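You operate a simulated robot arm through the tools that you are given. There is no shell and no other tool.

You are at the controls of a simulated robot arm. One attempt, no reset.

JOB
Square up the crooked pile with both guides and the back support, lock it, then run the jogger.
Fine: guides to the width printed on the blanks; jogger on for three seconds or more, then off.

Only the result counts: the job must be done as asked and must still hold three seconds after the hand-in. Knocking over, shifting, dropping, spilling or breaking anything else fails it.

ROBOT AND FRAMES
A 7-joint arm with a two-finger parallel gripper, fixed in place. Base frame: the origin is on the floor under the middle of its stand, x ahead of it, y to its left, z up. Units: m, degrees, N and s.
It reaches about 1.112 m from its shoulder. Its first joint turns from -166.0 to 166.0 degrees. Payload 3.43 kg.
The TCP is the grasp point between the finger pads, 0.034 m short of the fingertips. In the tool frame z runs along the fingers and y along their closing line. The gripper opens to 0.128 m. The fingers are 0.024 m wide and 0.012 m thick; the gripper's body (0.048 by 0.13 m) begins 0.096 m behind the TCP.
Orientation is that of the tool frame in the base frame, as a unit quaternion [x, y, z, w]. With the fingers straight down and closing along the base's y, the tool's x points along the base's -x, its y along +y and its z along -z.

CONTROLS
- The arm moves only by the tool servo_tool. Its argument "motion" is a list of rows, each a list of 7 numbers: the shift along the tool's x, y, z in m, then the turn, a rotation vector about the tool's x, y, z in degrees, then the gripper command, from -1 (fully open) to 1 (shut), values between in proportion. In form: [[tx, ty, tz, rx, ry, rz, grip], ...]. A call has 1 to 20 rows; each row shifts and turns the commanded pose from where the row before left it, along the tool's axes as they then stand. Rows are played at 5 a second. More than 0.05 m and 8.6 degrees between two rows, or a gripper value outside its range, and nothing of the call is played. Where a pose cannot be reached the arm comes as near as it can. A force on the tool above 60 N (or 10 N above the force at the start of the call, whichever is more), or a blocked arm, ends the call early, and 0.2 s more pass. Each finger travels about 0.153 m/s and halts on what it meets, pressing with about 43 N; the grip force reading is that of the motor and also rises with nothing between the fingers. The clock runs only during rows and for 0.2 s after the last one: add rows that do not move to give the fingers time. It gives the time, the measured TCP pose, the force on the tool (base axes), the opening and the grip force at its end, in the units of the frame above (readings bear some noise), with the torque about the TCP (base axes, N m) and any sound that the robot's microphone picked up.
- Cameras (640 x 400 px; columns grow to the right, rows downward): "scene" is fixed at [0.2185, 0.5003, 1.2845]; the picture's right is [0.86, -0.51, 0.00], its down [-0.40, -0.67, -0.62] and it looks along [0.32, 0.53, -0.78] (base axes); focal length 214 px, centre (320, 200). "wrist" rides on the gripper at [0.076, -0.011, -0.16] in the tool frame; the picture's right is [0.15, 0.99, 0.00], its down [-0.88, 0.13, -0.46] and it looks along [-0.45, 0.07, 0.89] (tool axes); focal length 234 px, centre (320, 200). There is no depth. A picture from a camera that has moved, and an enlarged one, comes with that camera's place and axes in the base frame and with its lens.
- grab_frame(camera): a new picture of that camera. No time passes.
- enlarge(camera, box): a new picture of the part [left, top, right, bottom] of that camera's present view, enlarged. No time passes.
- hand_in(): hands the job in; it is judged then, once.

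Places have to be worked out from the pictures, the camera data and where the tool is seen. Open the gripper and draw the arm clear of the work before you hand the job in, unless the task says otherwise.

The tools are called after ">>>" as name(argument=value, ...) on one line, values as JSON. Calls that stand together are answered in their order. servo_tool: Moves the arm, as the interface text tells. Its arguments: {"type":"object","properties":{"motion":{"type":"array","items":{"type":"array","items":{"type":"number"}}}},"required":["motion"]} The other tools are called the same way: grab_frame (camera) takes a picture; enlarge (camera, box) takes an enlarged picture of a part of a camera's view; hand_in () hands the job in.

At the start:

```text
time_s: 0.0
position: [0.533, 0.1857, 1.3093]
tcp_rot: [0.0, 1.0, 0.0, -0.001]
wrist_force: [0.5, 0.7, -1.1]
wrist_torque: [0.01, -0.01, 0.0]
width: 0.1279
grasp_force: 0.1
```

scene: 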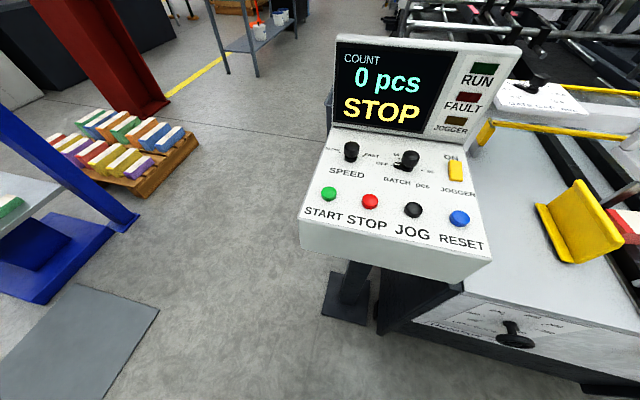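
wrist: 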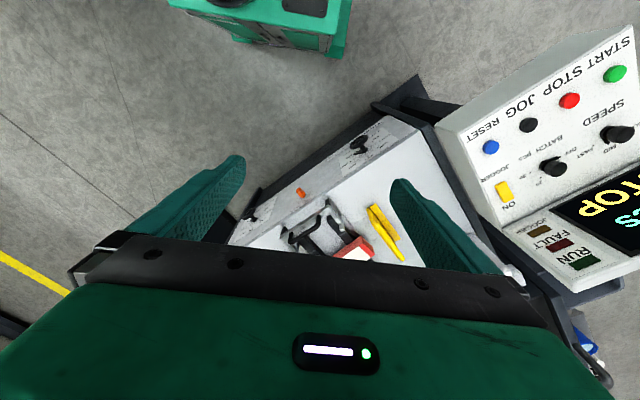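

I'll start by looking closely at the scene from both cameras before moving anything.

>>> enlarge(camera="scene", box=[400, 60, 640, 400])

>>> enlarge(camera="wrist", box=[220, 100, 460, 280])

>>> enlarge(camera="scene", box=[300, 30, 530, 260])

```text
1.18 times, centred on (520, 230) of scene
camera zoom: at [0.2185, 0.5003, 1.2845], right [0.86, -0.51, 0.0], down [-0.4, -0.67, -0.62], along [0.32, 0.53, -0.78], focal length 252 px, centre (85, 165)
```

zoom: 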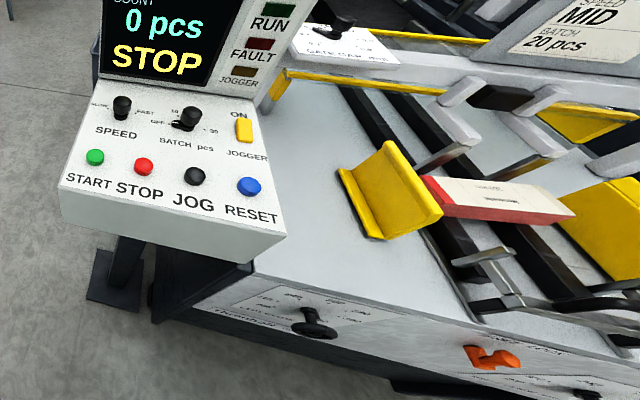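

```text
2.22 times, centred on (340, 190) of wrist
camera zoom: at [0.4584, 0.1756, 1.4691], right [-0.15, 0.99, 0.0], down [0.88, 0.13, 0.46], along [0.45, 0.07, -0.89], focal length 520 px, centre (276, 222)
```

zoom: 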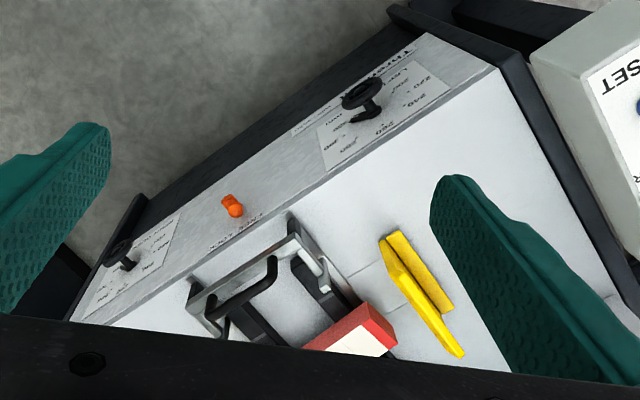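

```text
1.74 times, centred on (415, 145) of scene
camera zoom: at [0.2185, 0.5003, 1.2845], right [0.86, -0.51, 0.0], down [-0.4, -0.67, -0.62], along [0.32, 0.53, -0.78], focal length 373 px, centre (155, 296)
```

zoom: 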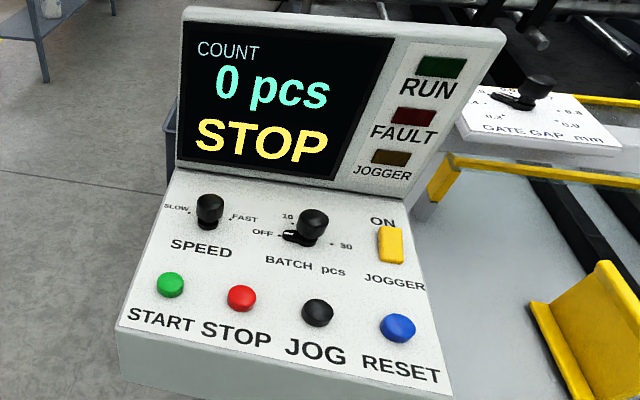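

The orange lever sits near (0.81,0.16,0.75), the left knob near (0.63,0.33,0.71), the right knob near (0.93,-0.01,0.71) and the control box near (0.62,0.63,0.98), so the machine is turned about 45°. I'll yaw the tool to match it and shift forward so the wrist camera sees the table.

>>> servo_tool(motion=[[-0.03, 0, 0, 0, 0, -8.5, -1], [-0.03, 0, 0, 0, 0, -8.5, -1], [-0.03, 0, 0, 0, 0, -8.5, -1], [-0.03, 0, 0, 0, 0, -8.5, -1], [-0.03, 0, 0, 0, 0, -8.5, -1], [0, 0, 0, 0, 0, 0, -1]])

>>> grab_frame(camera="wrist")

```text
time_s: 1.0
position: [0.6029, 0.2078, 1.3269]
tcp_rot: [-0.258, 0.966, -0.001, 0.019]
wrist_force: [7.8, 24.1, -40.6]
wrist_torque: [-1.94, -1.29, -1.13]
width: 0.1282
grasp_force: 0.1
stopped in row 4: the force on the tool passed its limit at 86 N (the readings are from after the stop); the commanded pose is now the measured one
```

```text
taken
camera wrist: at [0.5375, 0.1597, 1.4846], right [-0.62, 0.78, -0.02], down [0.68, 0.55, 0.48], along [0.39, 0.29, -0.87], focal length 234 px, centre (320, 200)
```

wrist: 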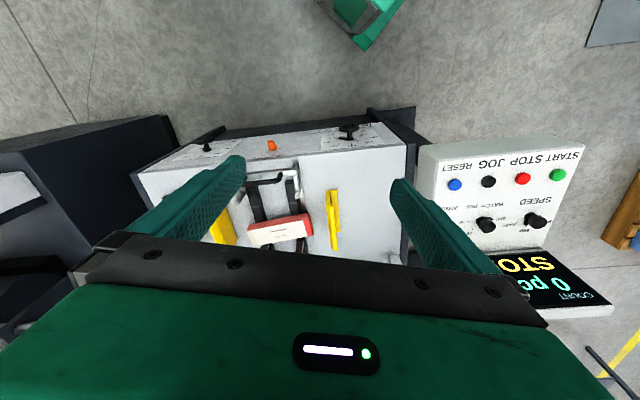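

The move stopped with a force reading although nothing is visibly near the gripper; I'll hold still and see whether the force persists.

>>> servo_tool(motion=[[0, 0, 0, 0, 0, 0, -1], [0, 0, 0, 0, 0, 0, -1]])

>>> grab_frame(camera="scene")

```text
time_s: 1.6
position: [0.5894, 0.2092, 1.3349]
tcp_rot: [-0.259, 0.965, 0.0, 0.025]
wrist_force: [58.2, 15.0, -84.4]
wrist_torque: [2.56, 4.72, 2.55]
width: 0.128
grasp_force: 0.0
stopped in row 2: the force on the tool passed its limit at 61 N (the readings are from after the stop); the commanded pose is now the measured one
```

```text
taken
```

scene: 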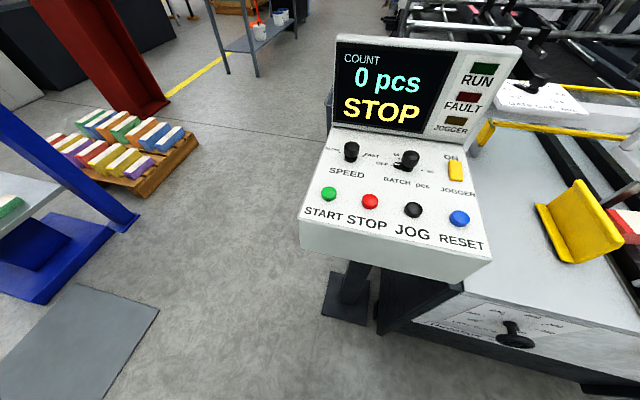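

The readings swing around with no contact in view, which suggests the arm is near full stretch up here. I'll lower and draw back gently.

>>> servo_tool(motion=[[0.01, 0, 0.02, 0, 0, 0, -1], [0.01, 0, 0.02, 0, 0, 0, -1], [0.01, 0, 0.02, 0, 0, 0, -1], [0, 0, 0, 0, 0, 0, -1], [0, 0, 0, 0, 0, 0, -1]])

```text
time_s: 2.8
position: [0.5645, 0.1942, 1.2721]
tcp_rot: [-0.258, 0.966, -0.002, 0.021]
wrist_force: [0.0, -0.1, -0.4]
wrist_torque: [0.01, -0.01, 0.03]
width: 0.128
grasp_force: 0.0
```

Force is gone, so it was overreach rather than contact. I'll work lower: descend, finish the yaw to about 45°, level the tool and look at the table.

>>> servo_tool(motion=[[0, 0, 0.04, -0.84, 2.27, 0, -1], [0, 0, 0.04, 0, 0, -7.5, -1], [0, 0, 0.04, 0, 0, -7.5, -1], [0, 0, 0, 0, 0, 0, -1]])

>>> grab_frame(camera="wrist")

```text
time_s: 3.8
position: [0.5655, 0.1954, 1.1504]
tcp_rot: [-0.383, 0.924, 0.0, 0.001]
wrist_force: [-0.1, 0.7, 1.0]
wrist_torque: [0.01, 0.02, -0.01]
width: 0.1281
grasp_force: 0.1
```

```text
taken
camera wrist: at [0.5205, 0.1337, 1.3102], right [-0.8, 0.6, 0.0], down [0.53, 0.72, 0.46], along [0.27, 0.37, -0.89], focal length 234 px, centre (320, 200)
```

wrist: 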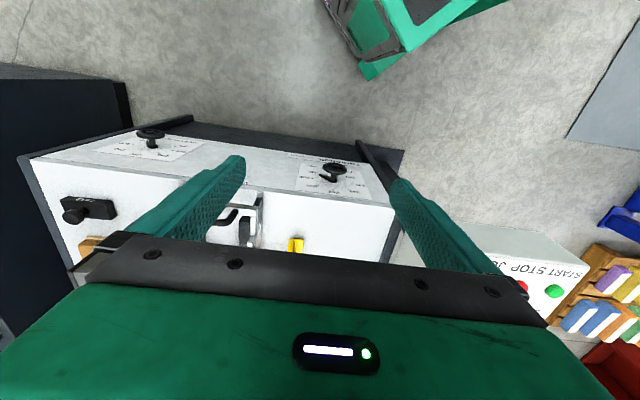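

I can see the front panel with two knobs and more hardware on the far right of the table, but the gripper body hides the table. I'll pitch the tool forward about 30° so the camera looks more at the machine.

>>> servo_tool(motion=[[0, 0, 0, 0, -7.5, 0, -1], [0, 0, 0, 0, -7.5, 0, -1], [0, 0, 0, 0, -7.5, 0, -1], [0, 0, 0, 0, -7.5, 0, -1], [0, 0, 0, 0, 0, 0, -1]])

>>> grab_frame(camera="wrist")

>>> enlarge(camera="wrist", box=[0, 120, 400, 300])

```text
time_s: 5.0
position: [0.5676, 0.1934, 1.1517]
tcp_rot: [-0.369, 0.892, 0.098, 0.24]
wrist_force: [0.0, 0.5, -0.6]
wrist_torque: [0.0, -0.02, -0.02]
width: 0.1282
grasp_force: 0.0
```

```text
taken
camera wrist: at [0.4721, 0.0834, 1.2516], right [-0.79, 0.61, -0.08], down [0.28, 0.47, 0.84], along [0.55, 0.64, -0.54], focal length 234 px, centre (320, 200)
```

wrist: 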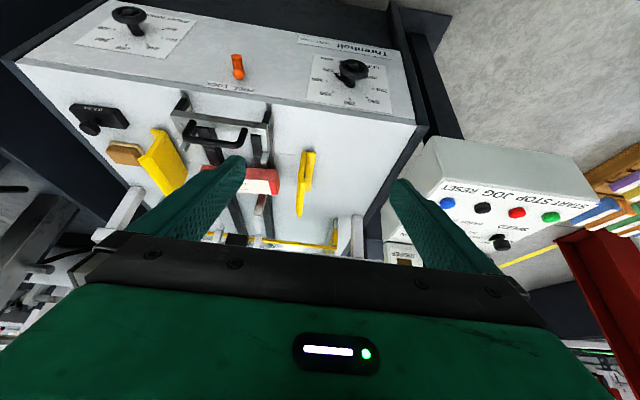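

```text
1.60 times, centred on (200, 210) of wrist
camera zoom: at [0.4721, 0.0834, 1.2516], right [-0.79, 0.61, -0.08], down [0.28, 0.47, 0.84], along [0.55, 0.64, -0.54], focal length 375 px, centre (512, 184)
```

zoom: 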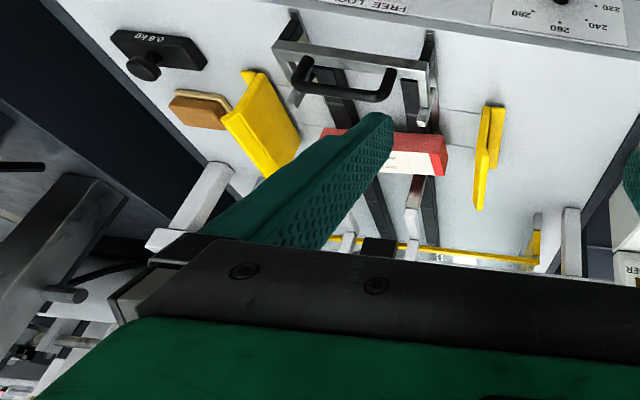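

Very useful view: front panel with two scaled knobs, an orange FREE/LOCK lever, two yellow guides, a stack of blanks and a steel back support with a black handle. I'll read the labels up close.

>>> enlarge(camera="wrist", box=[280, 20, 420, 130])

>>> enlarge(camera="wrist", box=[70, 0, 210, 80])

>>> enlarge(camera="wrist", box=[180, 40, 290, 130])

>>> enlarge(camera="wrist", box=[220, 140, 330, 240])

```text
3.64 times, centred on (350, 75) of wrist
camera zoom: at [0.4721, 0.0834, 1.2516], right [-0.79, 0.61, -0.08], down [0.28, 0.47, 0.84], along [0.55, 0.64, -0.54], focal length 852 px, centre (211, 654)
```

zoom: 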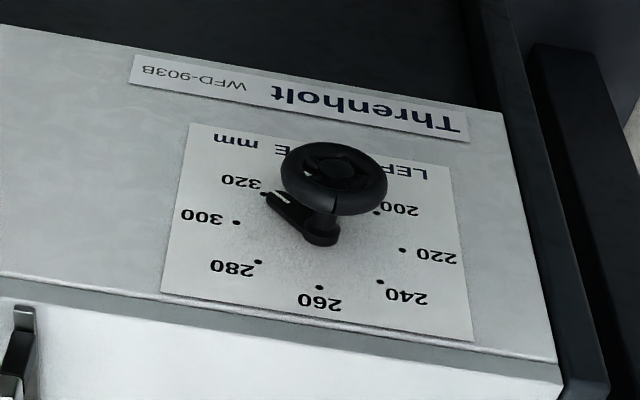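

```text
4.57 times, centred on (140, 40) of wrist
camera zoom: at [0.4721, 0.0834, 1.2516], right [-0.79, 0.61, -0.08], down [0.28, 0.47, 0.84], along [0.55, 0.64, -0.54], focal length 1070 px, centre (1143, 931)
```

zoom: 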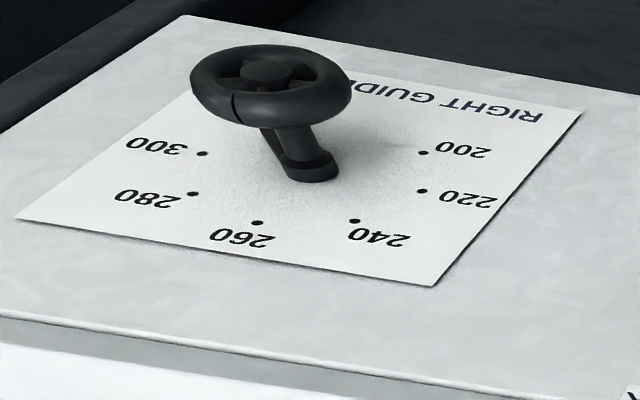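

```text
4.44 times, centred on (235, 85) of wrist
camera zoom: at [0.4721, 0.0834, 1.2516], right [-0.79, 0.61, -0.08], down [0.28, 0.47, 0.84], along [0.55, 0.64, -0.54], focal length 1041 px, centre (698, 711)
```

zoom: 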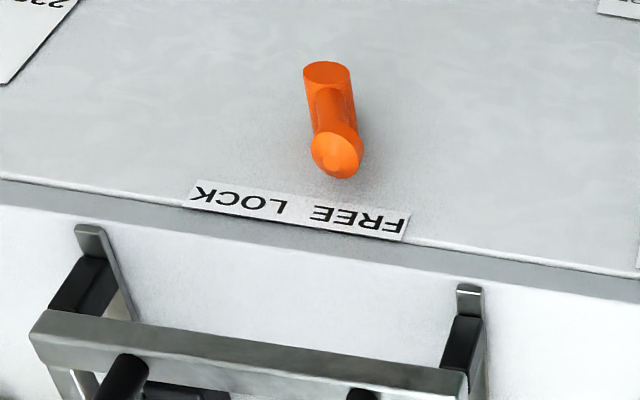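

```text
4.00 times, centred on (275, 190) of wrist
camera zoom: at [0.4721, 0.0834, 1.2516], right [-0.79, 0.61, -0.08], down [0.28, 0.47, 0.84], along [0.55, 0.64, -0.54], focal length 937 px, centre (500, 240)
```

zoom: 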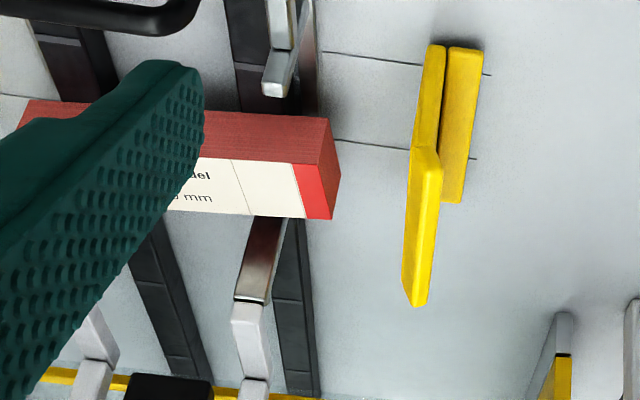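

Left and right guide dials run 200–320 mm and both seem to sit near 320. I need the number printed on the blanks, so I'll zoom on the stack from the fixed camera.

>>> enlarge(camera="scene", box=[580, 180, 640, 230])

>>> enlarge(camera="wrist", box=[60, 80, 220, 200])

>>> enlarge(camera="wrist", box=[160, 80, 300, 170])

```text
8.00 times, centred on (610, 205) of scene
camera zoom: at [0.2185, 0.5003, 1.2845], right [0.86, -0.51, 0.0], down [-0.4, -0.67, -0.62], along [0.32, 0.53, -0.78], focal length 1716 px, centre (-2000, 160)
```

zoom: 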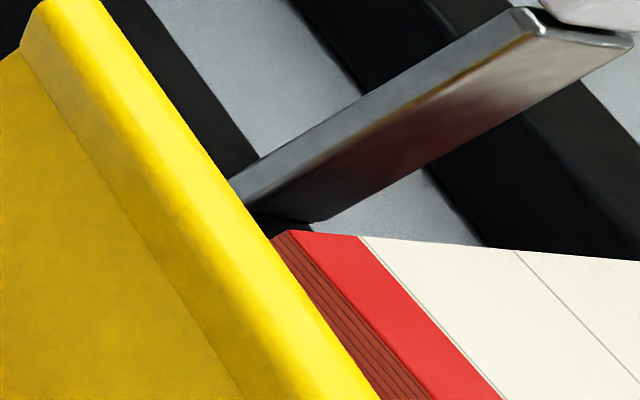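

```text
3.33 times, centred on (140, 140) of wrist
camera zoom: at [0.4721, 0.0834, 1.2516], right [-0.79, 0.61, -0.08], down [0.28, 0.47, 0.84], along [0.55, 0.64, -0.54], focal length 781 px, centre (920, 400)
```

zoom: 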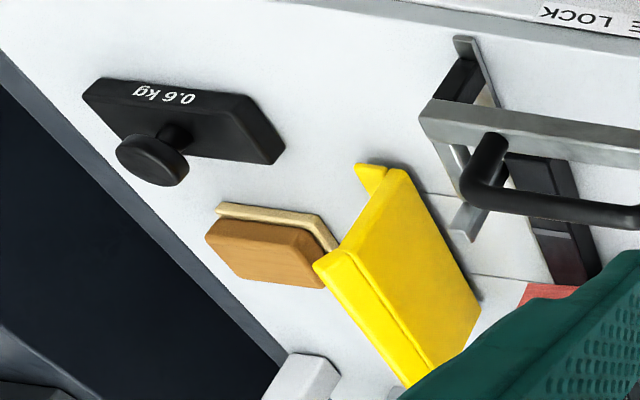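

```text
4.44 times, centred on (230, 125) of wrist
camera zoom: at [0.4721, 0.0834, 1.2516], right [-0.79, 0.61, -0.08], down [0.28, 0.47, 0.84], along [0.55, 0.64, -0.54], focal length 1041 px, centre (720, 533)
```

zoom: 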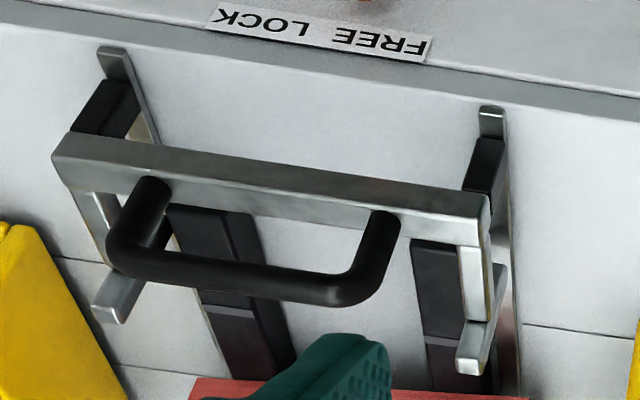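

The stack is partly hidden by a finger. I'll slide the tool sideways along the machine (tool -y) to put the stack between the fingers and read its label.

>>> servo_tool(motion=[[0, -0.05, 0, 0, 0, 0, -1], [0, -0.05, 0, 0, 0, 0, -1], [0, -0.05, 0, 0, 0, 0, -1], [0, 0, 0, 0, 0, 0, -1]])

>>> grab_frame(camera="wrist")

>>> enlarge(camera="wrist", box=[240, 140, 400, 240])

```text
time_s: 6.0
position: [0.6739, 0.087, 1.1528]
tcp_rot: [-0.37, 0.892, 0.098, 0.239]
wrist_force: [0.3, 0.2, 0.1]
wrist_torque: [-0.04, -0.01, -0.02]
width: 0.1277
grasp_force: 0.0
```

```text
taken
camera wrist: at [0.5786, -0.0229, 1.2523], right [-0.79, 0.61, -0.08], down [0.29, 0.47, 0.83], along [0.55, 0.64, -0.55], focal length 234 px, centre (320, 200)
```

wrist: 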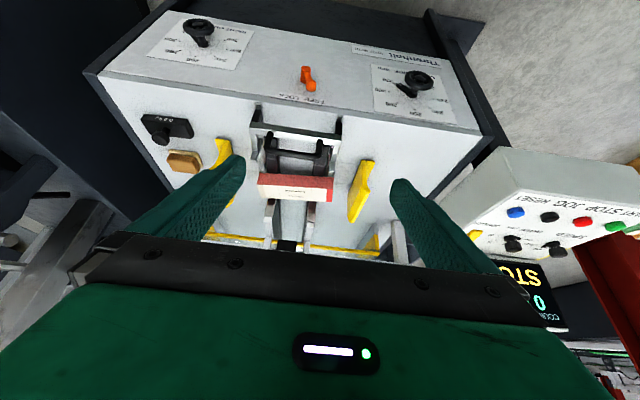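

```text
4.00 times, centred on (320, 190) of wrist
camera zoom: at [0.5786, -0.0229, 1.2523], right [-0.79, 0.61, -0.08], down [0.29, 0.47, 0.83], along [0.55, 0.64, -0.55], focal length 937 px, centre (320, 240)
```

zoom: 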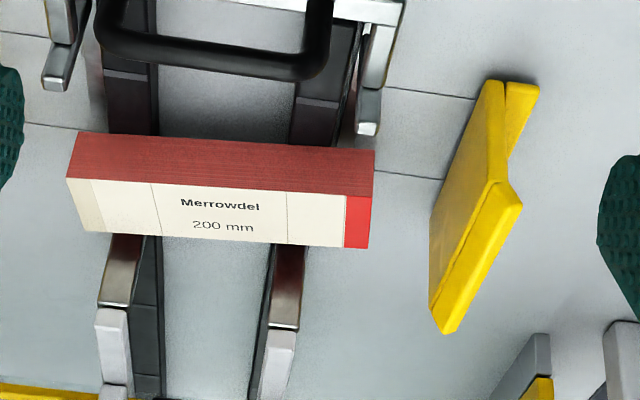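

The label seems to read "Merrowdel 200 mm". I'll zoom tighter to be sure of the number.

>>> enlarge(camera="wrist", box=[270, 180, 326, 205])

>>> enlarge(camera="wrist", box=[140, 5, 260, 75])

>>> enlarge(camera="wrist", box=[270, 50, 340, 110])

>>> enlarge(camera="wrist", box=[360, 50, 470, 130])

```text
11.43 times, centred on (298, 192) of wrist
camera zoom: at [0.5786, -0.0229, 1.2523], right [-0.79, 0.61, -0.08], down [0.29, 0.47, 0.83], along [0.55, 0.64, -0.55], focal length 2676 px, centre (571, 286)
```

zoom: 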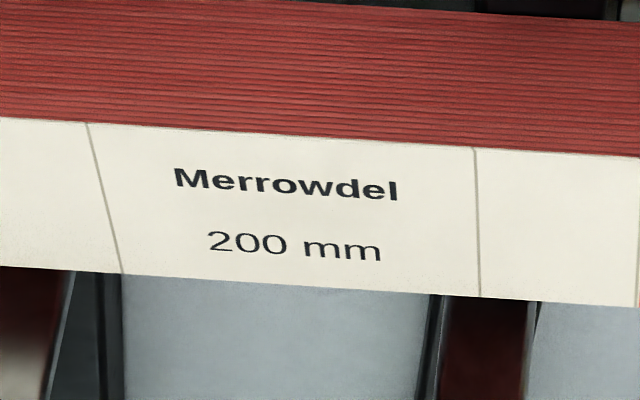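

```text
5.33 times, centred on (200, 40) of wrist
camera zoom: at [0.5786, -0.0229, 1.2523], right [-0.79, 0.61, -0.08], down [0.29, 0.47, 0.83], along [0.55, 0.64, -0.55], focal length 1249 px, centre (960, 1053)
```

zoom: 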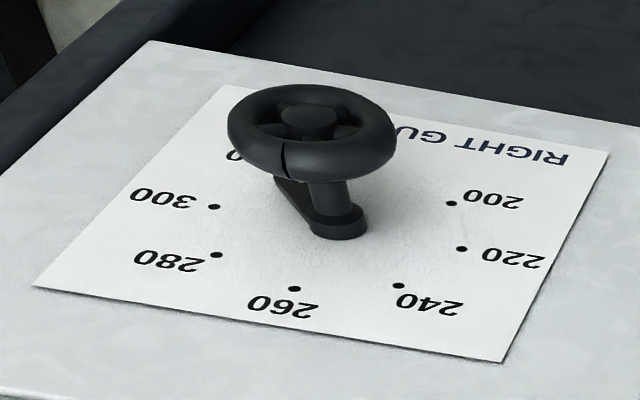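

```text
6.67 times, centred on (305, 80) of wrist
camera zoom: at [0.5786, -0.0229, 1.2523], right [-0.79, 0.61, -0.08], down [0.29, 0.47, 0.83], along [0.55, 0.64, -0.55], focal length 1561 px, centre (420, 1000)
```

zoom: 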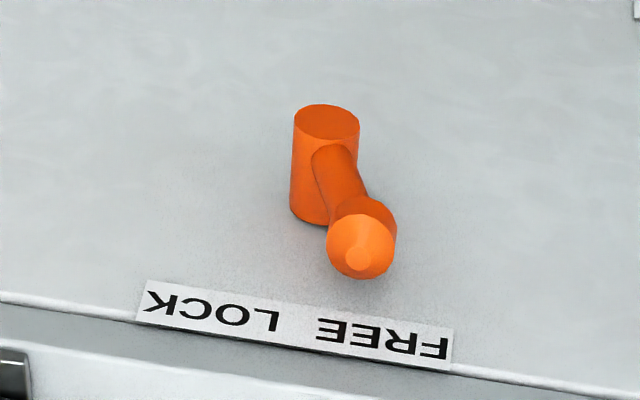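

```text
5.00 times, centred on (415, 90) of wrist
camera zoom: at [0.5786, -0.0229, 1.2523], right [-0.79, 0.61, -0.08], down [0.29, 0.47, 0.83], along [0.55, 0.64, -0.55], focal length 1171 px, centre (-155, 750)
```

zoom: 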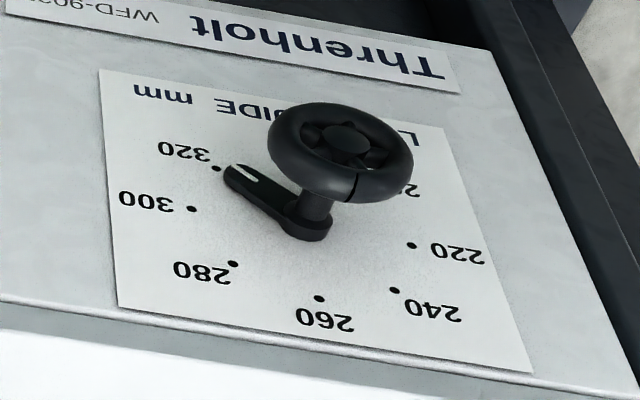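

The blanks read "200 mm", so both dials must go from about 320 to 200. The dots are 45° apart, and the left wheel centre works out near (0.609,0.323,0.72) with a horizontal axis normal to a vertical panel at 45°. I'll pitch the tool to horizontal up here in free space first.

>>> servo_tool(motion=[[0, 0, 0, 0, -7.5, 0, -1], [0, 0, 0, 0, -7.5, 0, -1], [0, 0, 0, 0, -7.5, 0, -1], [0, 0, 0, 0, -7.5, 0, -1], [0, 0, 0, 0, -7.5, 0, -1], [0, 0, 0, 0, -7.5, 0, -1], [0, 0, 0, 0, -7.5, 0, -1], [0, 0, 0, 0, -7.5, 0, -1], [0, 0, 0, 0, 0, 0, -1]])

>>> grab_frame(camera="wrist")

>>> grab_frame(camera="scene")

```text
time_s: 8.0
position: [0.6736, 0.0809, 1.1663]
tcp_rot: [-0.295, 0.686, 0.242, 0.62]
wrist_force: [0.3, -0.4, -1.1]
wrist_torque: [0.0, -0.02, 0.01]
width: 0.1279
grasp_force: 0.1
out of reach, approached as far as the arm can: row 7, 8
```

```text
taken
camera wrist: at [0.5635, -0.0463, 1.1096], right [-0.71, 0.69, -0.18], down [-0.36, -0.13, 0.92], along [0.61, 0.72, 0.34], focal length 234 px, centre (320, 200)
```

wrist: 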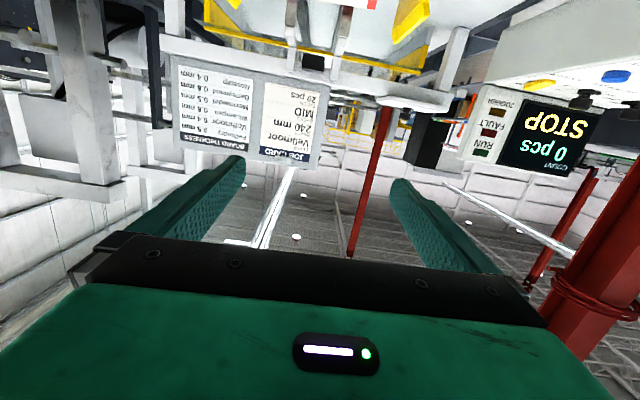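

```text
taken
```

scene: 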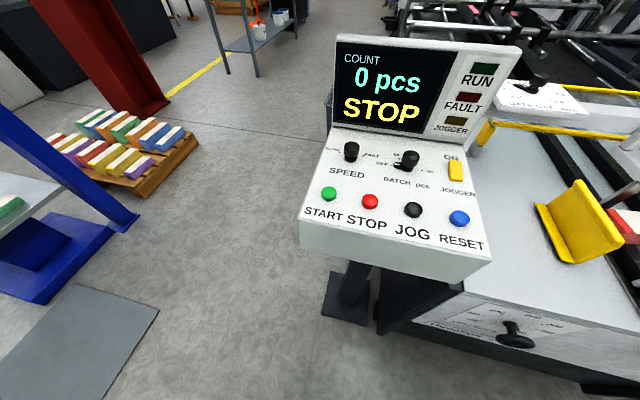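

Also visible is a job card saying 240 mm, but the task says to use the width on the blanks, so 200 mm it is. Full horizontal is hard at this height; I'll slide over in front of the left dial and lower to see what the arm can reach.

>>> servo_tool(motion=[[0, 0.043, 0, 0, 0, 0, -1], [0, 0.043, 0, 0, 0, 0, -1], [0, 0.043, 0, 0, 0, 0, -1], [0, 0.043, 0, 0, 0, 0, -1], [0, 0.043, 0, 0, 0, 0, -1], [0.04, 0, 0, 0, 0, 0, -1], [0.04, 0, 0, 0, 0, 0, -1], [0.04, 0, 0, 0, 0, 0, -1], [0.04, 0, 0, 0, 0, 0, -1], [0, 0, 0, 0, 0, 0, -1]])

>>> grab_frame(camera="scene")

```text
time_s: 10.2
position: [0.701, 0.1819, 1.1046]
tcp_rot: [-0.297, 0.687, 0.243, 0.617]
wrist_force: [-0.2, -0.3, 0.2]
wrist_torque: [-0.02, -0.03, 0.01]
width: 0.128
grasp_force: 0.1
out of reach, approached as far as the arm can: row 1, 2, 3, 4, 5, 6, 7, 8, 9
```

```text
taken
```

scene: 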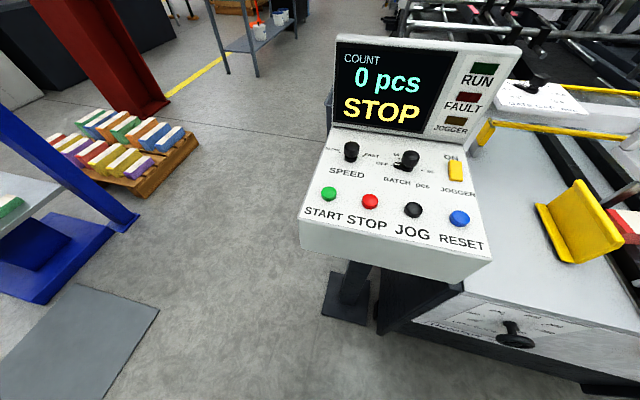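

The arm compromised position, so a wrist joint is at its limit with the camera underneath. I'll back off in pitch to get back on target, then roll the tool (the grip is symmetric) and try again from the other wrist configuration.

>>> servo_tool(motion=[[0, 0, 0, 0, 7.5, 0, -1], [0, 0, 0, 0, 7.5, 0, -1], [0, 0, 0, 0, 7.5, 0, -1], [0, 0, 0, 0, 7.5, 0, -1], [0, 0, 0, 0, 7.5, 0, -1], [0, 0, 0, 0, 7.5, 0, -1], [0, 0, 0, 0, 0, 0, -1], [0, 0, 0, 0, 0, 0, -1]])

```text
time_s: 12.0
position: [0.6985, 0.1829, 1.1076]
tcp_rot: [-0.365, 0.871, 0.112, 0.309]
wrist_force: [0.3, 0.4, -0.6]
wrist_torque: [-0.02, 0.03, -0.01]
width: 0.1281
grasp_force: 0.1
```

Commanded pose re-synchronised with the measured one. Now I roll the tool +85° about its own axis here in free air.

>>> servo_tool(motion=[[0, 0, 0, 0, 0, 8.5, -1], [0, 0, 0, 0, 0, 8.5, -1], [0, 0, 0, 0, 0, 8.5, -1], [0, 0, 0, 0, 0, 8.5, -1], [0, 0, 0, 0, 0, 8.5, -1], [0, 0, 0, 0, 0, 8.5, -1], [0, 0, 0, 0, 0, 8.5, -1], [0, 0, 0, 0, 0, 8.5, -1], [0, 0, 0, 0, 0, 8.5, -1], [0, 0, 0, 0, 0, 8.5, -1], [0, 0, 0, 0, 0, 0, -1]])

>>> grab_frame(camera="wrist")

```text
time_s: 14.4
position: [0.6995, 0.1805, 1.1056]
tcp_rot: [0.32, 0.889, 0.291, 0.152]
wrist_force: [-0.8, -0.5, -0.8]
wrist_torque: [-0.02, -0.03, 0.0]
width: 0.128
grasp_force: 0.1
```

```text
taken
camera wrist: at [0.5649, 0.1565, 1.2188], right [0.37, 0.71, 0.6], down [0.51, -0.69, 0.51], along [0.78, 0.12, -0.62], focal length 234 px, centre (320, 200)
```

wrist: 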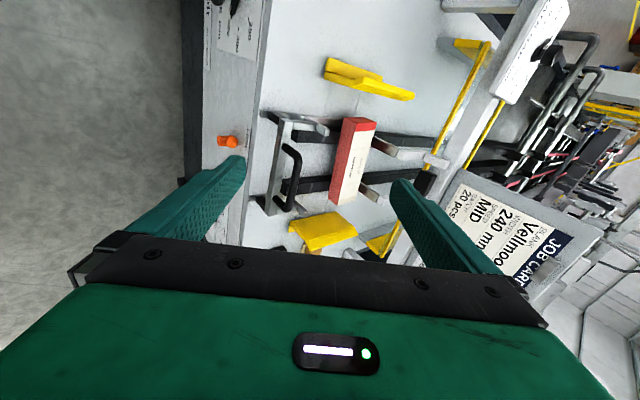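

Rolling was no problem. I'll roll another 85° so the camera is on top.

>>> servo_tool(motion=[[0, 0, 0, 0, 0, 8.5, -1], [0, 0, 0, 0, 0, 8.5, -1], [0, 0, 0, 0, 0, 8.5, -1], [0, 0, 0, 0, 0, 8.5, -1], [0, 0, 0, 0, 0, 8.5, -1], [0, 0, 0, 0, 0, 8.5, -1], [0, 0, 0, 0, 0, 8.5, -1], [0, 0, 0, 0, 0, 8.5, -1], [0, 0, 0, 0, 0, 8.5, -1], [0, 0, 0, 0, 0, 8.5, -1], [0, 0, 0, 0, 0, 0, -1]])

```text
time_s: 16.8
position: [0.6998, 0.181, 1.1065]
tcp_rot: [0.837, 0.438, 0.317, -0.084]
wrist_force: [0.0, -0.3, 0.2]
wrist_torque: [-0.02, 0.01, 0.02]
width: 0.1281
grasp_force: 0.1
```

Roll has no issue. Next I trim the last 10° of roll and pitch the fingers up to horizontal with the camera on top, watching for reach limits.

>>> servo_tool(motion=[[0, 0, 0, 0, 0, 8.0, -1], [0, 0, 0, 0, 0, 2.0, -1], [0, 0, 0, 0, 7.4, 0, -1], [0, 0, 0, 0, 7.4, 0, -1], [0, 0, 0, 0, 7.4, 0, -1], [0, 0, 0, 0, 7.4, 0, -1], [0, 0, 0, 0, 7.4, 0, -1], [0, 0, 0, 0, 7.4, 0, -1], [0, 0, 0, 0, 7.4, 0, -1], [0, 0, 0, 0, 0, 0, -1]])

```text
time_s: 19.0
position: [0.7234, 0.1512, 1.1221]
tcp_rot: [0.665, 0.286, 0.641, -0.256]
wrist_force: [0.3, -0.3, 1.2]
wrist_torque: [0.0, 0.01, -0.01]
width: 0.1281
grasp_force: 0.1
out of reach, approached as far as the arm can: row 8, 9
```

Still the same wrist branch hitting its limit near horizontal. I'll pitch down, retreat to the right side of the workspace where the 45° heading bends the wrist sideways, and pitch up from there so the wrist flips into a better configuration.

>>> servo_tool(motion=[[0, 0, 0, 0, -7.5, 0, -1], [0, 0, 0, 0, -7.5, 0, -1], [0, 0, 0, 0, -7.5, 0, -1], [0, 0, 0, 0, -7.5, 0, -1], [0, 0, 0, 0, -7.5, 0, -1], [0, 0, 0, 0, -5, 0, -1], [-0.03, 0.0193, -0.0239, 0, 0, 0, -1], [-0.03, 0.0193, -0.0239, 0, 0, 0, -1], [-0.03, 0.0193, -0.0239, 0, 0, 0, -1], [-0.03, 0.0193, -0.0239, 0, 0, 0, -1], [-0.03, 0.0193, -0.0239, 0, 0, 0, -1], [-0.03, 0.0193, -0.0239, 0, 0, 0, -1], [-0.03, 0.0193, -0.0239, 0, 0, 0, -1], [-0.03, 0.0193, -0.0239, 0, 0, 0, -1], [-0.03, 0.0193, -0.0239, 0, 0, 0, -1], [-0.03, 0.0193, -0.0239, 0, 0, 0, -1], [-0.03, 0.0193, -0.0239, 0, 0, 0, -1], [-0.03, 0.0193, -0.0239, 0, 0, 0, -1], [0, 0, 0, 0, 0, 0, -1]])

>>> grab_frame(camera="wrist")

```text
time_s: 23.0
position: [0.5615, -0.3338, 1.0602]
tcp_rot: [0.843, 0.355, 0.379, -0.14]
wrist_force: [-0.3, -0.4, -0.2]
wrist_torque: [-0.05, -0.05, -0.05]
width: 0.1279
grasp_force: 0.0
```

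```text
taken
camera wrist: at [0.5047, -0.3684, 1.223], right [0.77, -0.63, 0.14], down [-0.56, -0.76, -0.34], along [0.32, 0.18, -0.93], focal length 234 px, centre (320, 200)
```

wrist: 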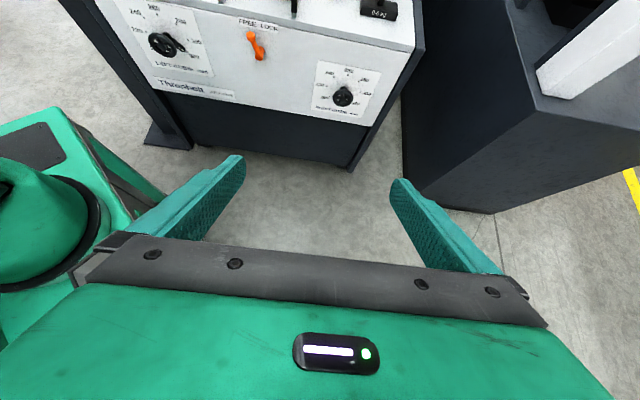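

The picture is upright now with the whole front panel in view. I'll zoom on the dials, then pitch up to horizontal from here.

>>> enlarge(camera="wrist", box=[100, 0, 240, 100])

>>> enlarge(camera="wrist", box=[290, 50, 400, 130])

>>> servo_tool(motion=[[0, 0, 0, 0, 7, 0, -1], [0, 0, 0, 0, 7, 0, -1], [0, 0, 0, 0, 7, 0, -1], [0, 0, 0, 0, 7, 0, -1], [0, 0, 0, 0, 7, 0, -1], [0, 0, 0, 0, 7, 0, -1], [0, 0, 0, 0, 0, 0, -1]])

```text
4.00 times, centred on (170, 50) of wrist
camera zoom: at [0.5047, -0.3684, 1.223], right [0.77, -0.63, 0.14], down [-0.56, -0.76, -0.34], along [0.32, 0.18, -0.93], focal length 937 px, centre (920, 800)
```

zoom: 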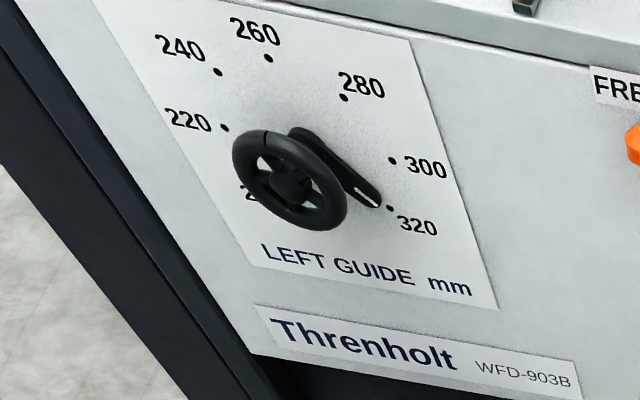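

```text
5.00 times, centred on (345, 90) of wrist
camera zoom: at [0.5047, -0.3684, 1.223], right [0.77, -0.63, 0.14], down [-0.56, -0.76, -0.34], along [0.32, 0.18, -0.93], focal length 1171 px, centre (195, 750)
```

zoom: 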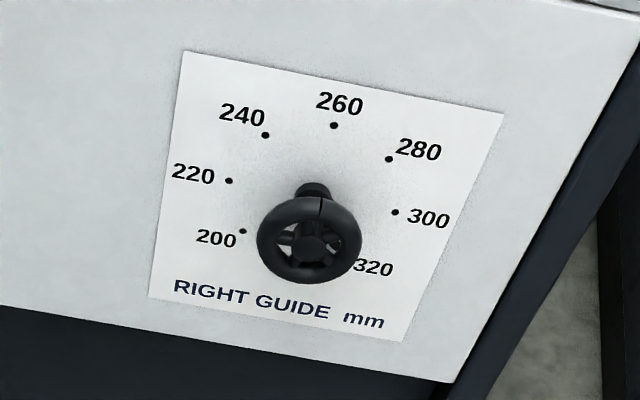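

```text
time_s: 24.6
position: [0.565, -0.3343, 1.0567]
tcp_rot: [0.651, 0.28, 0.656, -0.26]
wrist_force: [0.2, -0.4, 0.0]
wrist_torque: [-0.01, -0.01, 0.05]
width: 0.1281
grasp_force: 0.1
```

Horizontal achieved cleanly here. Left dial pointer sits near 320, right pointer is hidden behind the wheel, also near 320. I'll descend to the right dial's height (wheel centre ≈ (0.969,-0.037,0.651)) while still well back from the panel.

>>> servo_tool(motion=[[-0.04, 0, 0, 0, 0, 1.65, -1], [-0.04, 0, 0, 0, 0, 0, -1], [-0.04, 0, 0, 0, 0, 0, -1], [-0.04, 0, 0, 0, 0, 0, -1], [-0.04, 0, 0, 0, 0, 0, -1], [-0.04, 0, 0, 0, 0, 0, -1], [-0.04, 0.019, 0.03, 0, 0, 0, -1], [-0.04, 0.019, 0.03, 0, 0, 0, -1], [-0.04, 0.019, 0.03, 0, 0, 0, -1], [-0.03, 0.019, 0.03, 0, 0, 0, -1], [0, 0, 0, 0, 0, 0, -1]])

>>> grab_frame(camera="wrist")

```text
refused: row 7 steps farther than a row can; nothing moved
```

```text
taken
camera wrist: at [0.4431, -0.4356, 1.133], right [0.69, -0.7, 0.18], down [-0.22, -0.44, -0.87], along [0.69, 0.57, -0.45], focal length 234 px, centre (320, 200)
```

wrist: 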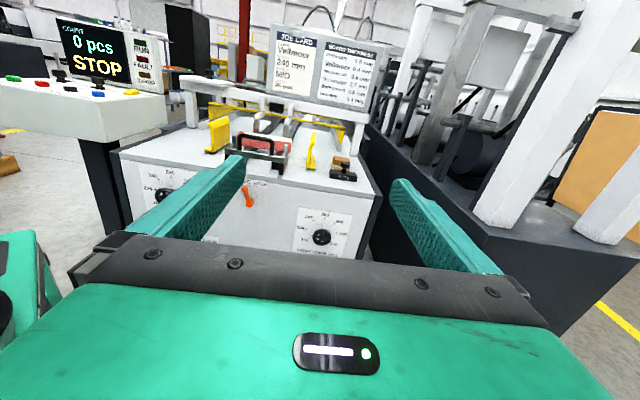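

A row was too long; I'll resend with shorter steps. The big dark unit on the right starts around u≈1.2, well clear of the right dial (u≈0.71).

>>> servo_tool(motion=[[-0.04, 0, 0, 0, 0, 1.65, -1], [-0.04, 0, 0, 0, 0, 0, -1], [-0.04, 0, 0, 0, 0, 0, -1], [-0.04, 0, 0, 0, 0, 0, -1], [-0.04, 0, 0, 0, 0, 0, -1], [-0.04, 0, 0, 0, 0, 0, -1], [-0.033, 0.015, 0.03, 0, 0, 0, -1], [-0.033, 0.015, 0.03, 0, 0, 0, -1], [-0.033, 0.015, 0.03, 0, 0, 0, -1], [-0.033, 0.015, 0.03, 0, 0, 0, -1], [-0.034, 0.015, 0.03, 0, 0, 0, -1], [0, 0, 0.04, 0, 0, 0, -1], [0, 0, 0.04, 0, 0, 0, -1], [0, 0, 0.04, 0, 0, 0, -1], [0, 0, 0, 0, 0, 0, -1]])

>>> grab_frame(camera="wrist")

```text
time_s: 27.8
position: [0.811, -0.1996, 0.6475]
tcp_rot: [0.656, 0.271, 0.651, -0.268]
wrist_force: [-1.0, -0.4, -0.5]
wrist_torque: [-0.03, 0.0, 0.03]
width: 0.1277
grasp_force: 0.0
```

```text
taken
camera wrist: at [0.6908, -0.3028, 0.7244], right [0.7, -0.7, 0.15], down [-0.23, -0.42, -0.88], along [0.68, 0.58, -0.46], focal length 234 px, centre (320, 200)
```

wrist: 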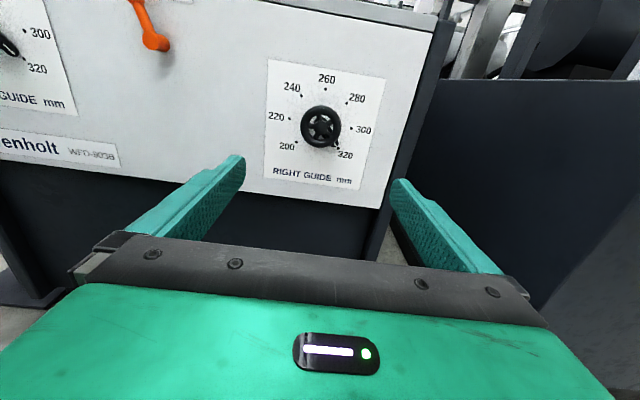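

Now squarely in front of the right dial at about 0.22 m from the wheel. I'll zoom to pin the wheel centre and read the pointer.

>>> enlarge(camera="wrist", box=[260, 50, 400, 200])

```text
2.67 times, centred on (330, 125) of wrist
camera zoom: at [0.6908, -0.3028, 0.7244], right [0.7, -0.7, 0.15], down [-0.23, -0.42, -0.88], along [0.68, 0.58, -0.46], focal length 624 px, centre (293, 400)
```

zoom: 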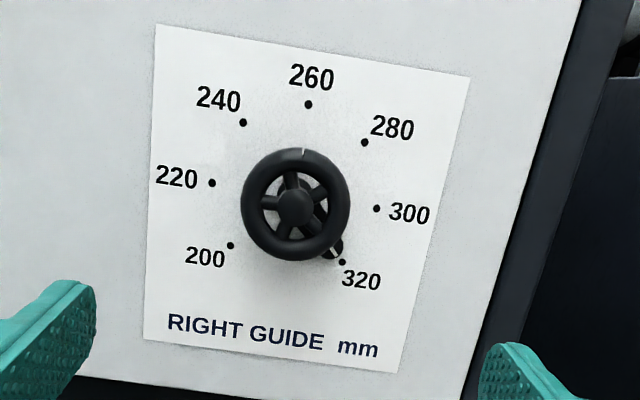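

Pointer reads about 320. The wheel axis comes out at u≈0.716, z≈0.655 with ring diameter ≈0.065 m. I'll align to it, pre-roll +45°, and advance to just short of the wheel.

>>> servo_tool(motion=[[0.0085, 0.0015, 0, 0, 0.4, 0, -1], [0, 0, 0, 0, 0, 7.5, -1], [0, 0, 0, 0, 0, 7.5, -1], [0, 0, 0, 0, 0, 7.5, -1], [0, 0, 0, 0, 0, 7.5, -1], [0, 0, 0, 0, 0, 7.5, -1], [0, 0, 0, 0, 0, 7.5, -1], [0, 0, 0.04, 0, 0, 0, -1], [0, 0, 0.04, 0, 0, 0, -1], [0, 0, 0.04, 0, 0, 0, -1], [0, 0, 0.03, 0, 0, 0, -1], [0, 0, 0, 0, 0, 0, -1]])

>>> grab_frame(camera="wrist")

```text
time_s: 30.4
position: [0.9167, -0.0951, 0.6556]
tcp_rot: [0.707, 0.0, 0.501, -0.499]
wrist_force: [-0.4, -0.3, 0.6]
wrist_torque: [0.01, 0.02, -0.01]
width: 0.1281
grasp_force: 0.1
```

```text
taken
camera wrist: at [0.8359, -0.24, 0.718], right [0.57, -0.57, -0.59], down [-0.7, 0.05, -0.72], along [0.44, 0.82, -0.37], focal length 234 px, centre (320, 200)
```

wrist: 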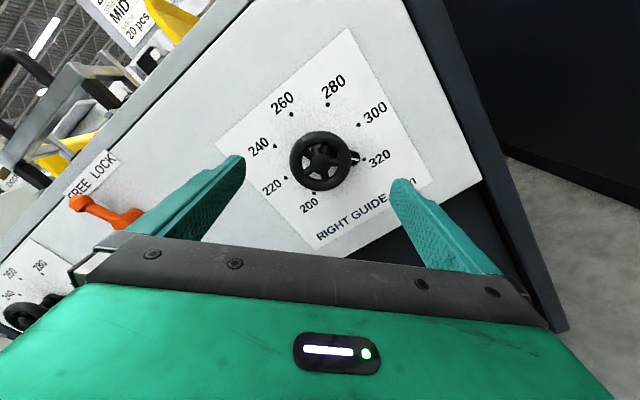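

The wheel is centred between the fingers and about 7–8 cm ahead of the TCP. I'll advance 0.069 m and close on the wheel.

>>> servo_tool(motion=[[0, 0, 0.025, 0, 0, 0, -1], [0, 0, 0.025, 0, 0, 0, -1], [0, 0, 0.019, 0, 0, 0, -1], [0, 0, 0, 0, 0, 0, -1], [0, 0, 0, 0, 0, 0, 0.2], [0, 0, 0, 0, 0, 0, 0.6], [0, 0, 0, 0, 0, 0, 1], [0, 0, 0, 0, 0, 0, 1]])

>>> grab_frame(camera="wrist")

```text
time_s: 32.2
position: [0.9648, -0.0474, 0.6569]
tcp_rot: [0.707, -0.002, 0.501, -0.498]
wrist_force: [15.0, -0.1, -8.0]
wrist_torque: [-0.2, 0.19, -0.66]
width: 0.0665
grasp_force: 45.1
```

```text
taken
camera wrist: at [0.8842, -0.1915, 0.7174], right [0.57, -0.57, -0.59], down [-0.7, 0.05, -0.71], along [0.44, 0.82, -0.37], focal length 234 px, centre (320, 200)
```

wrist: 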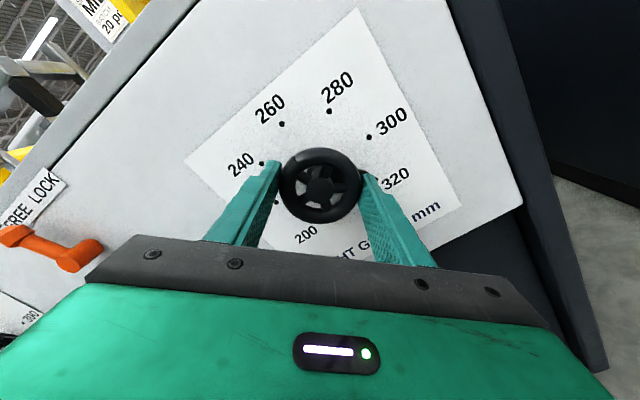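

Firm grip on the wheel (opening 66.5 mm). There's a ~13 N side load along the closing line, so I'll nudge 2 mm that way to centre before turning.

>>> servo_tool(motion=[[0, 0.002, 0, 0, 0, 0, 1], [0, 0, 0, 0, 0, 0, 1]])

```text
time_s: 32.8
position: [0.9651, -0.048, 0.6557]
tcp_rot: [0.706, 0.001, 0.501, -0.5]
wrist_force: [-7.3, -8.6, 2.2]
wrist_torque: [-0.03, -0.02, 0.32]
width: 0.067
grasp_force: 45.0
```

Load is small now. I'll try a first small turn of -20° and check that the pointer follows.

>>> servo_tool(motion=[[0, 0, 0, 0, 0, -5, 1], [0, 0, 0, 0, 0, -5, 1], [0, 0, 0, 0, 0, -5, 1], [0, 0, 0, 0, 0, -5, 1], [0, 0, 0, 0, 0, 0, 1]])

>>> grab_frame(camera="wrist")

>>> enlarge(camera="wrist", box=[200, 60, 460, 260])

```text
time_s: 34.0
position: [0.9651, -0.0468, 0.6552]
tcp_rot: [0.696, 0.122, 0.58, -0.405]
wrist_force: [-31.9, -12.1, 7.0]
wrist_torque: [0.23, -0.21, 0.31]
width: 0.0666
grasp_force: 45.5
```

```text
taken
camera wrist: at [0.8676, -0.1747, 0.7291], right [0.68, -0.68, -0.28], down [-0.5, -0.14, -0.85], along [0.54, 0.72, -0.44], focal length 234 px, centre (320, 200)
```

wrist: 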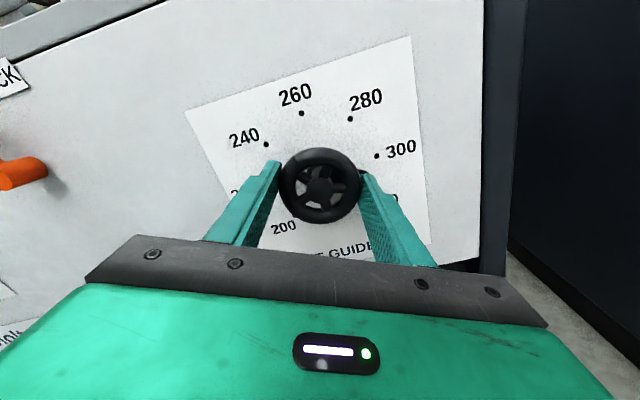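

```text
2.00 times, centred on (330, 160) of wrist
camera zoom: at [0.8676, -0.1747, 0.7291], right [0.68, -0.68, -0.28], down [-0.5, -0.14, -0.85], along [0.54, 0.72, -0.44], focal length 468 px, centre (300, 280)
```

zoom: 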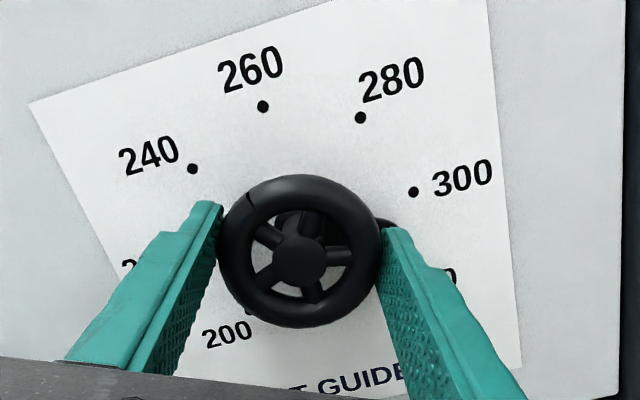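

The wheel and its notch turned with the gripper. There's about -16 N along the closing line and -31 N axially, so I'll relax the pose slightly (-1.5 mm in y, -2 mm in z) before going on.

>>> servo_tool(motion=[[0, -0.0015, -0.002, 0, 0, 0, 1], [0, 0, 0, 0, 0, 0, 1]])

```text
time_s: 34.6
position: [0.9646, -0.0468, 0.6564]
tcp_rot: [0.697, 0.122, 0.58, -0.404]
wrist_force: [14.5, 9.8, -3.6]
wrist_torque: [0.04, -0.01, -0.42]
width: 0.0667
grasp_force: 44.7
```

Stiffness is high (~20 N/mm), so these loads are sub-millimetre. I'll continue turning in modest steps.

>>> servo_tool(motion=[[0, 0, 0.0006, 0, 0, -5, 1], [0, 0, 0, 0, 0, -5, 1], [0, 0, 0, 0, 0, -5, 1], [0, 0, 0, 0, 0, -5, 1], [0, 0, 0, 0, 0, -5, 1], [0, 0, 0, 0, 0, 0, 1]])

```text
time_s: 36.0
position: [0.9644, -0.047, 0.6554]
tcp_rot: [0.653, 0.271, 0.654, -0.269]
wrist_force: [11.6, 14.4, -1.0]
wrist_torque: [0.1, -0.08, 0.39]
width: 0.0667
grasp_force: 44.6
```

Smooth; roll is now level. Continuing another -45°.

>>> servo_tool(motion=[[0, 0, 0, 0, 0, -5, 1], [0, 0, 0, 0, 0, -5, 1], [0, 0, 0, 0, 0, -5, 1], [0, 0, 0, 0, 0, -5, 1], [0, 0, 0, 0, 0, -5, 1], [0, 0, 0, 0, 0, -5, 1], [0, 0, 0, 0, 0, -5, 1], [0, 0, 0, 0, 0, -5, 1], [0, 0, 0, 0, 0, -5, 1], [0, 0, 0, 0, 0, 0, 1]])

>>> grab_frame(camera="wrist")

```text
time_s: 38.2
position: [0.9628, -0.0469, 0.6551]
tcp_rot: [0.5, 0.5, 0.707, 0.001]
wrist_force: [-12.2, 18.2, -5.5]
wrist_torque: [0.25, -0.25, 0.27]
width: 0.0667
grasp_force: 44.9
```

```text
taken
camera wrist: at [0.808, -0.1151, 0.7013], right [0.42, -0.42, 0.8], down [0.18, -0.83, -0.53], along [0.89, 0.37, -0.27], focal length 234 px, centre (320, 200)
```

wrist: 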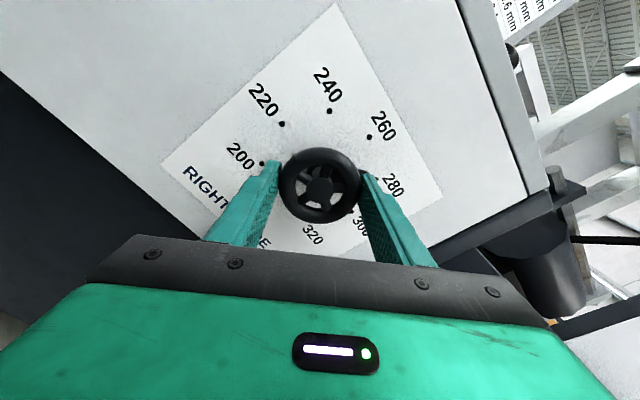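

The dial turned 90° (pointer now around 280). Wrist roll still has room, so I'll continue another -45°.

>>> servo_tool(motion=[[0, 0, 0, 0, 0, -5, 1], [0, 0, 0, 0, 0, -5, 1], [0, 0, 0, 0, 0, -5, 1], [0, 0, 0, 0, 0, -5, 1], [0, 0, 0, 0, 0, -5, 1], [0, 0, 0, 0, 0, -5, 1], [0, 0, 0, 0, 0, -5, 1], [0, 0, 0, 0, 0, -5, 1], [0, 0, 0, 0, 0, -5, 1], [0, 0, 0, 0, 0, 0, 1]])

>>> grab_frame(camera="wrist")

```text
time_s: 40.4
position: [0.9645, -0.0473, 0.6558]
tcp_rot: [0.271, 0.654, 0.652, 0.271]
wrist_force: [-5.4, 23.7, -23.5]
wrist_torque: [0.1, -0.14, 0.88]
width: 0.0669
grasp_force: 44.7
```

```text
taken
camera wrist: at [0.7985, -0.1055, 0.644], right [-0.1, 0.11, 0.99], down [0.3, -0.95, 0.13], along [0.95, 0.31, 0.07], focal length 234 px, centre (320, 200)
```

wrist: 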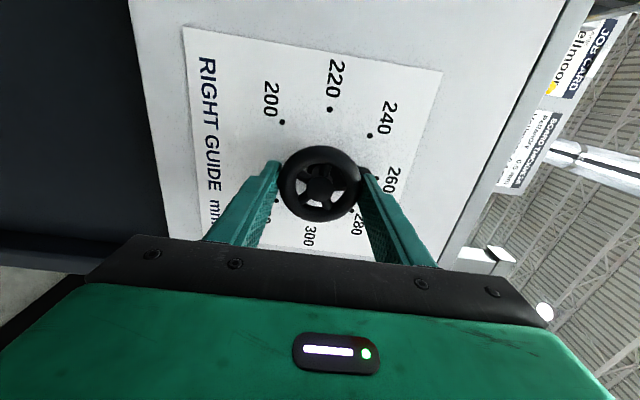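

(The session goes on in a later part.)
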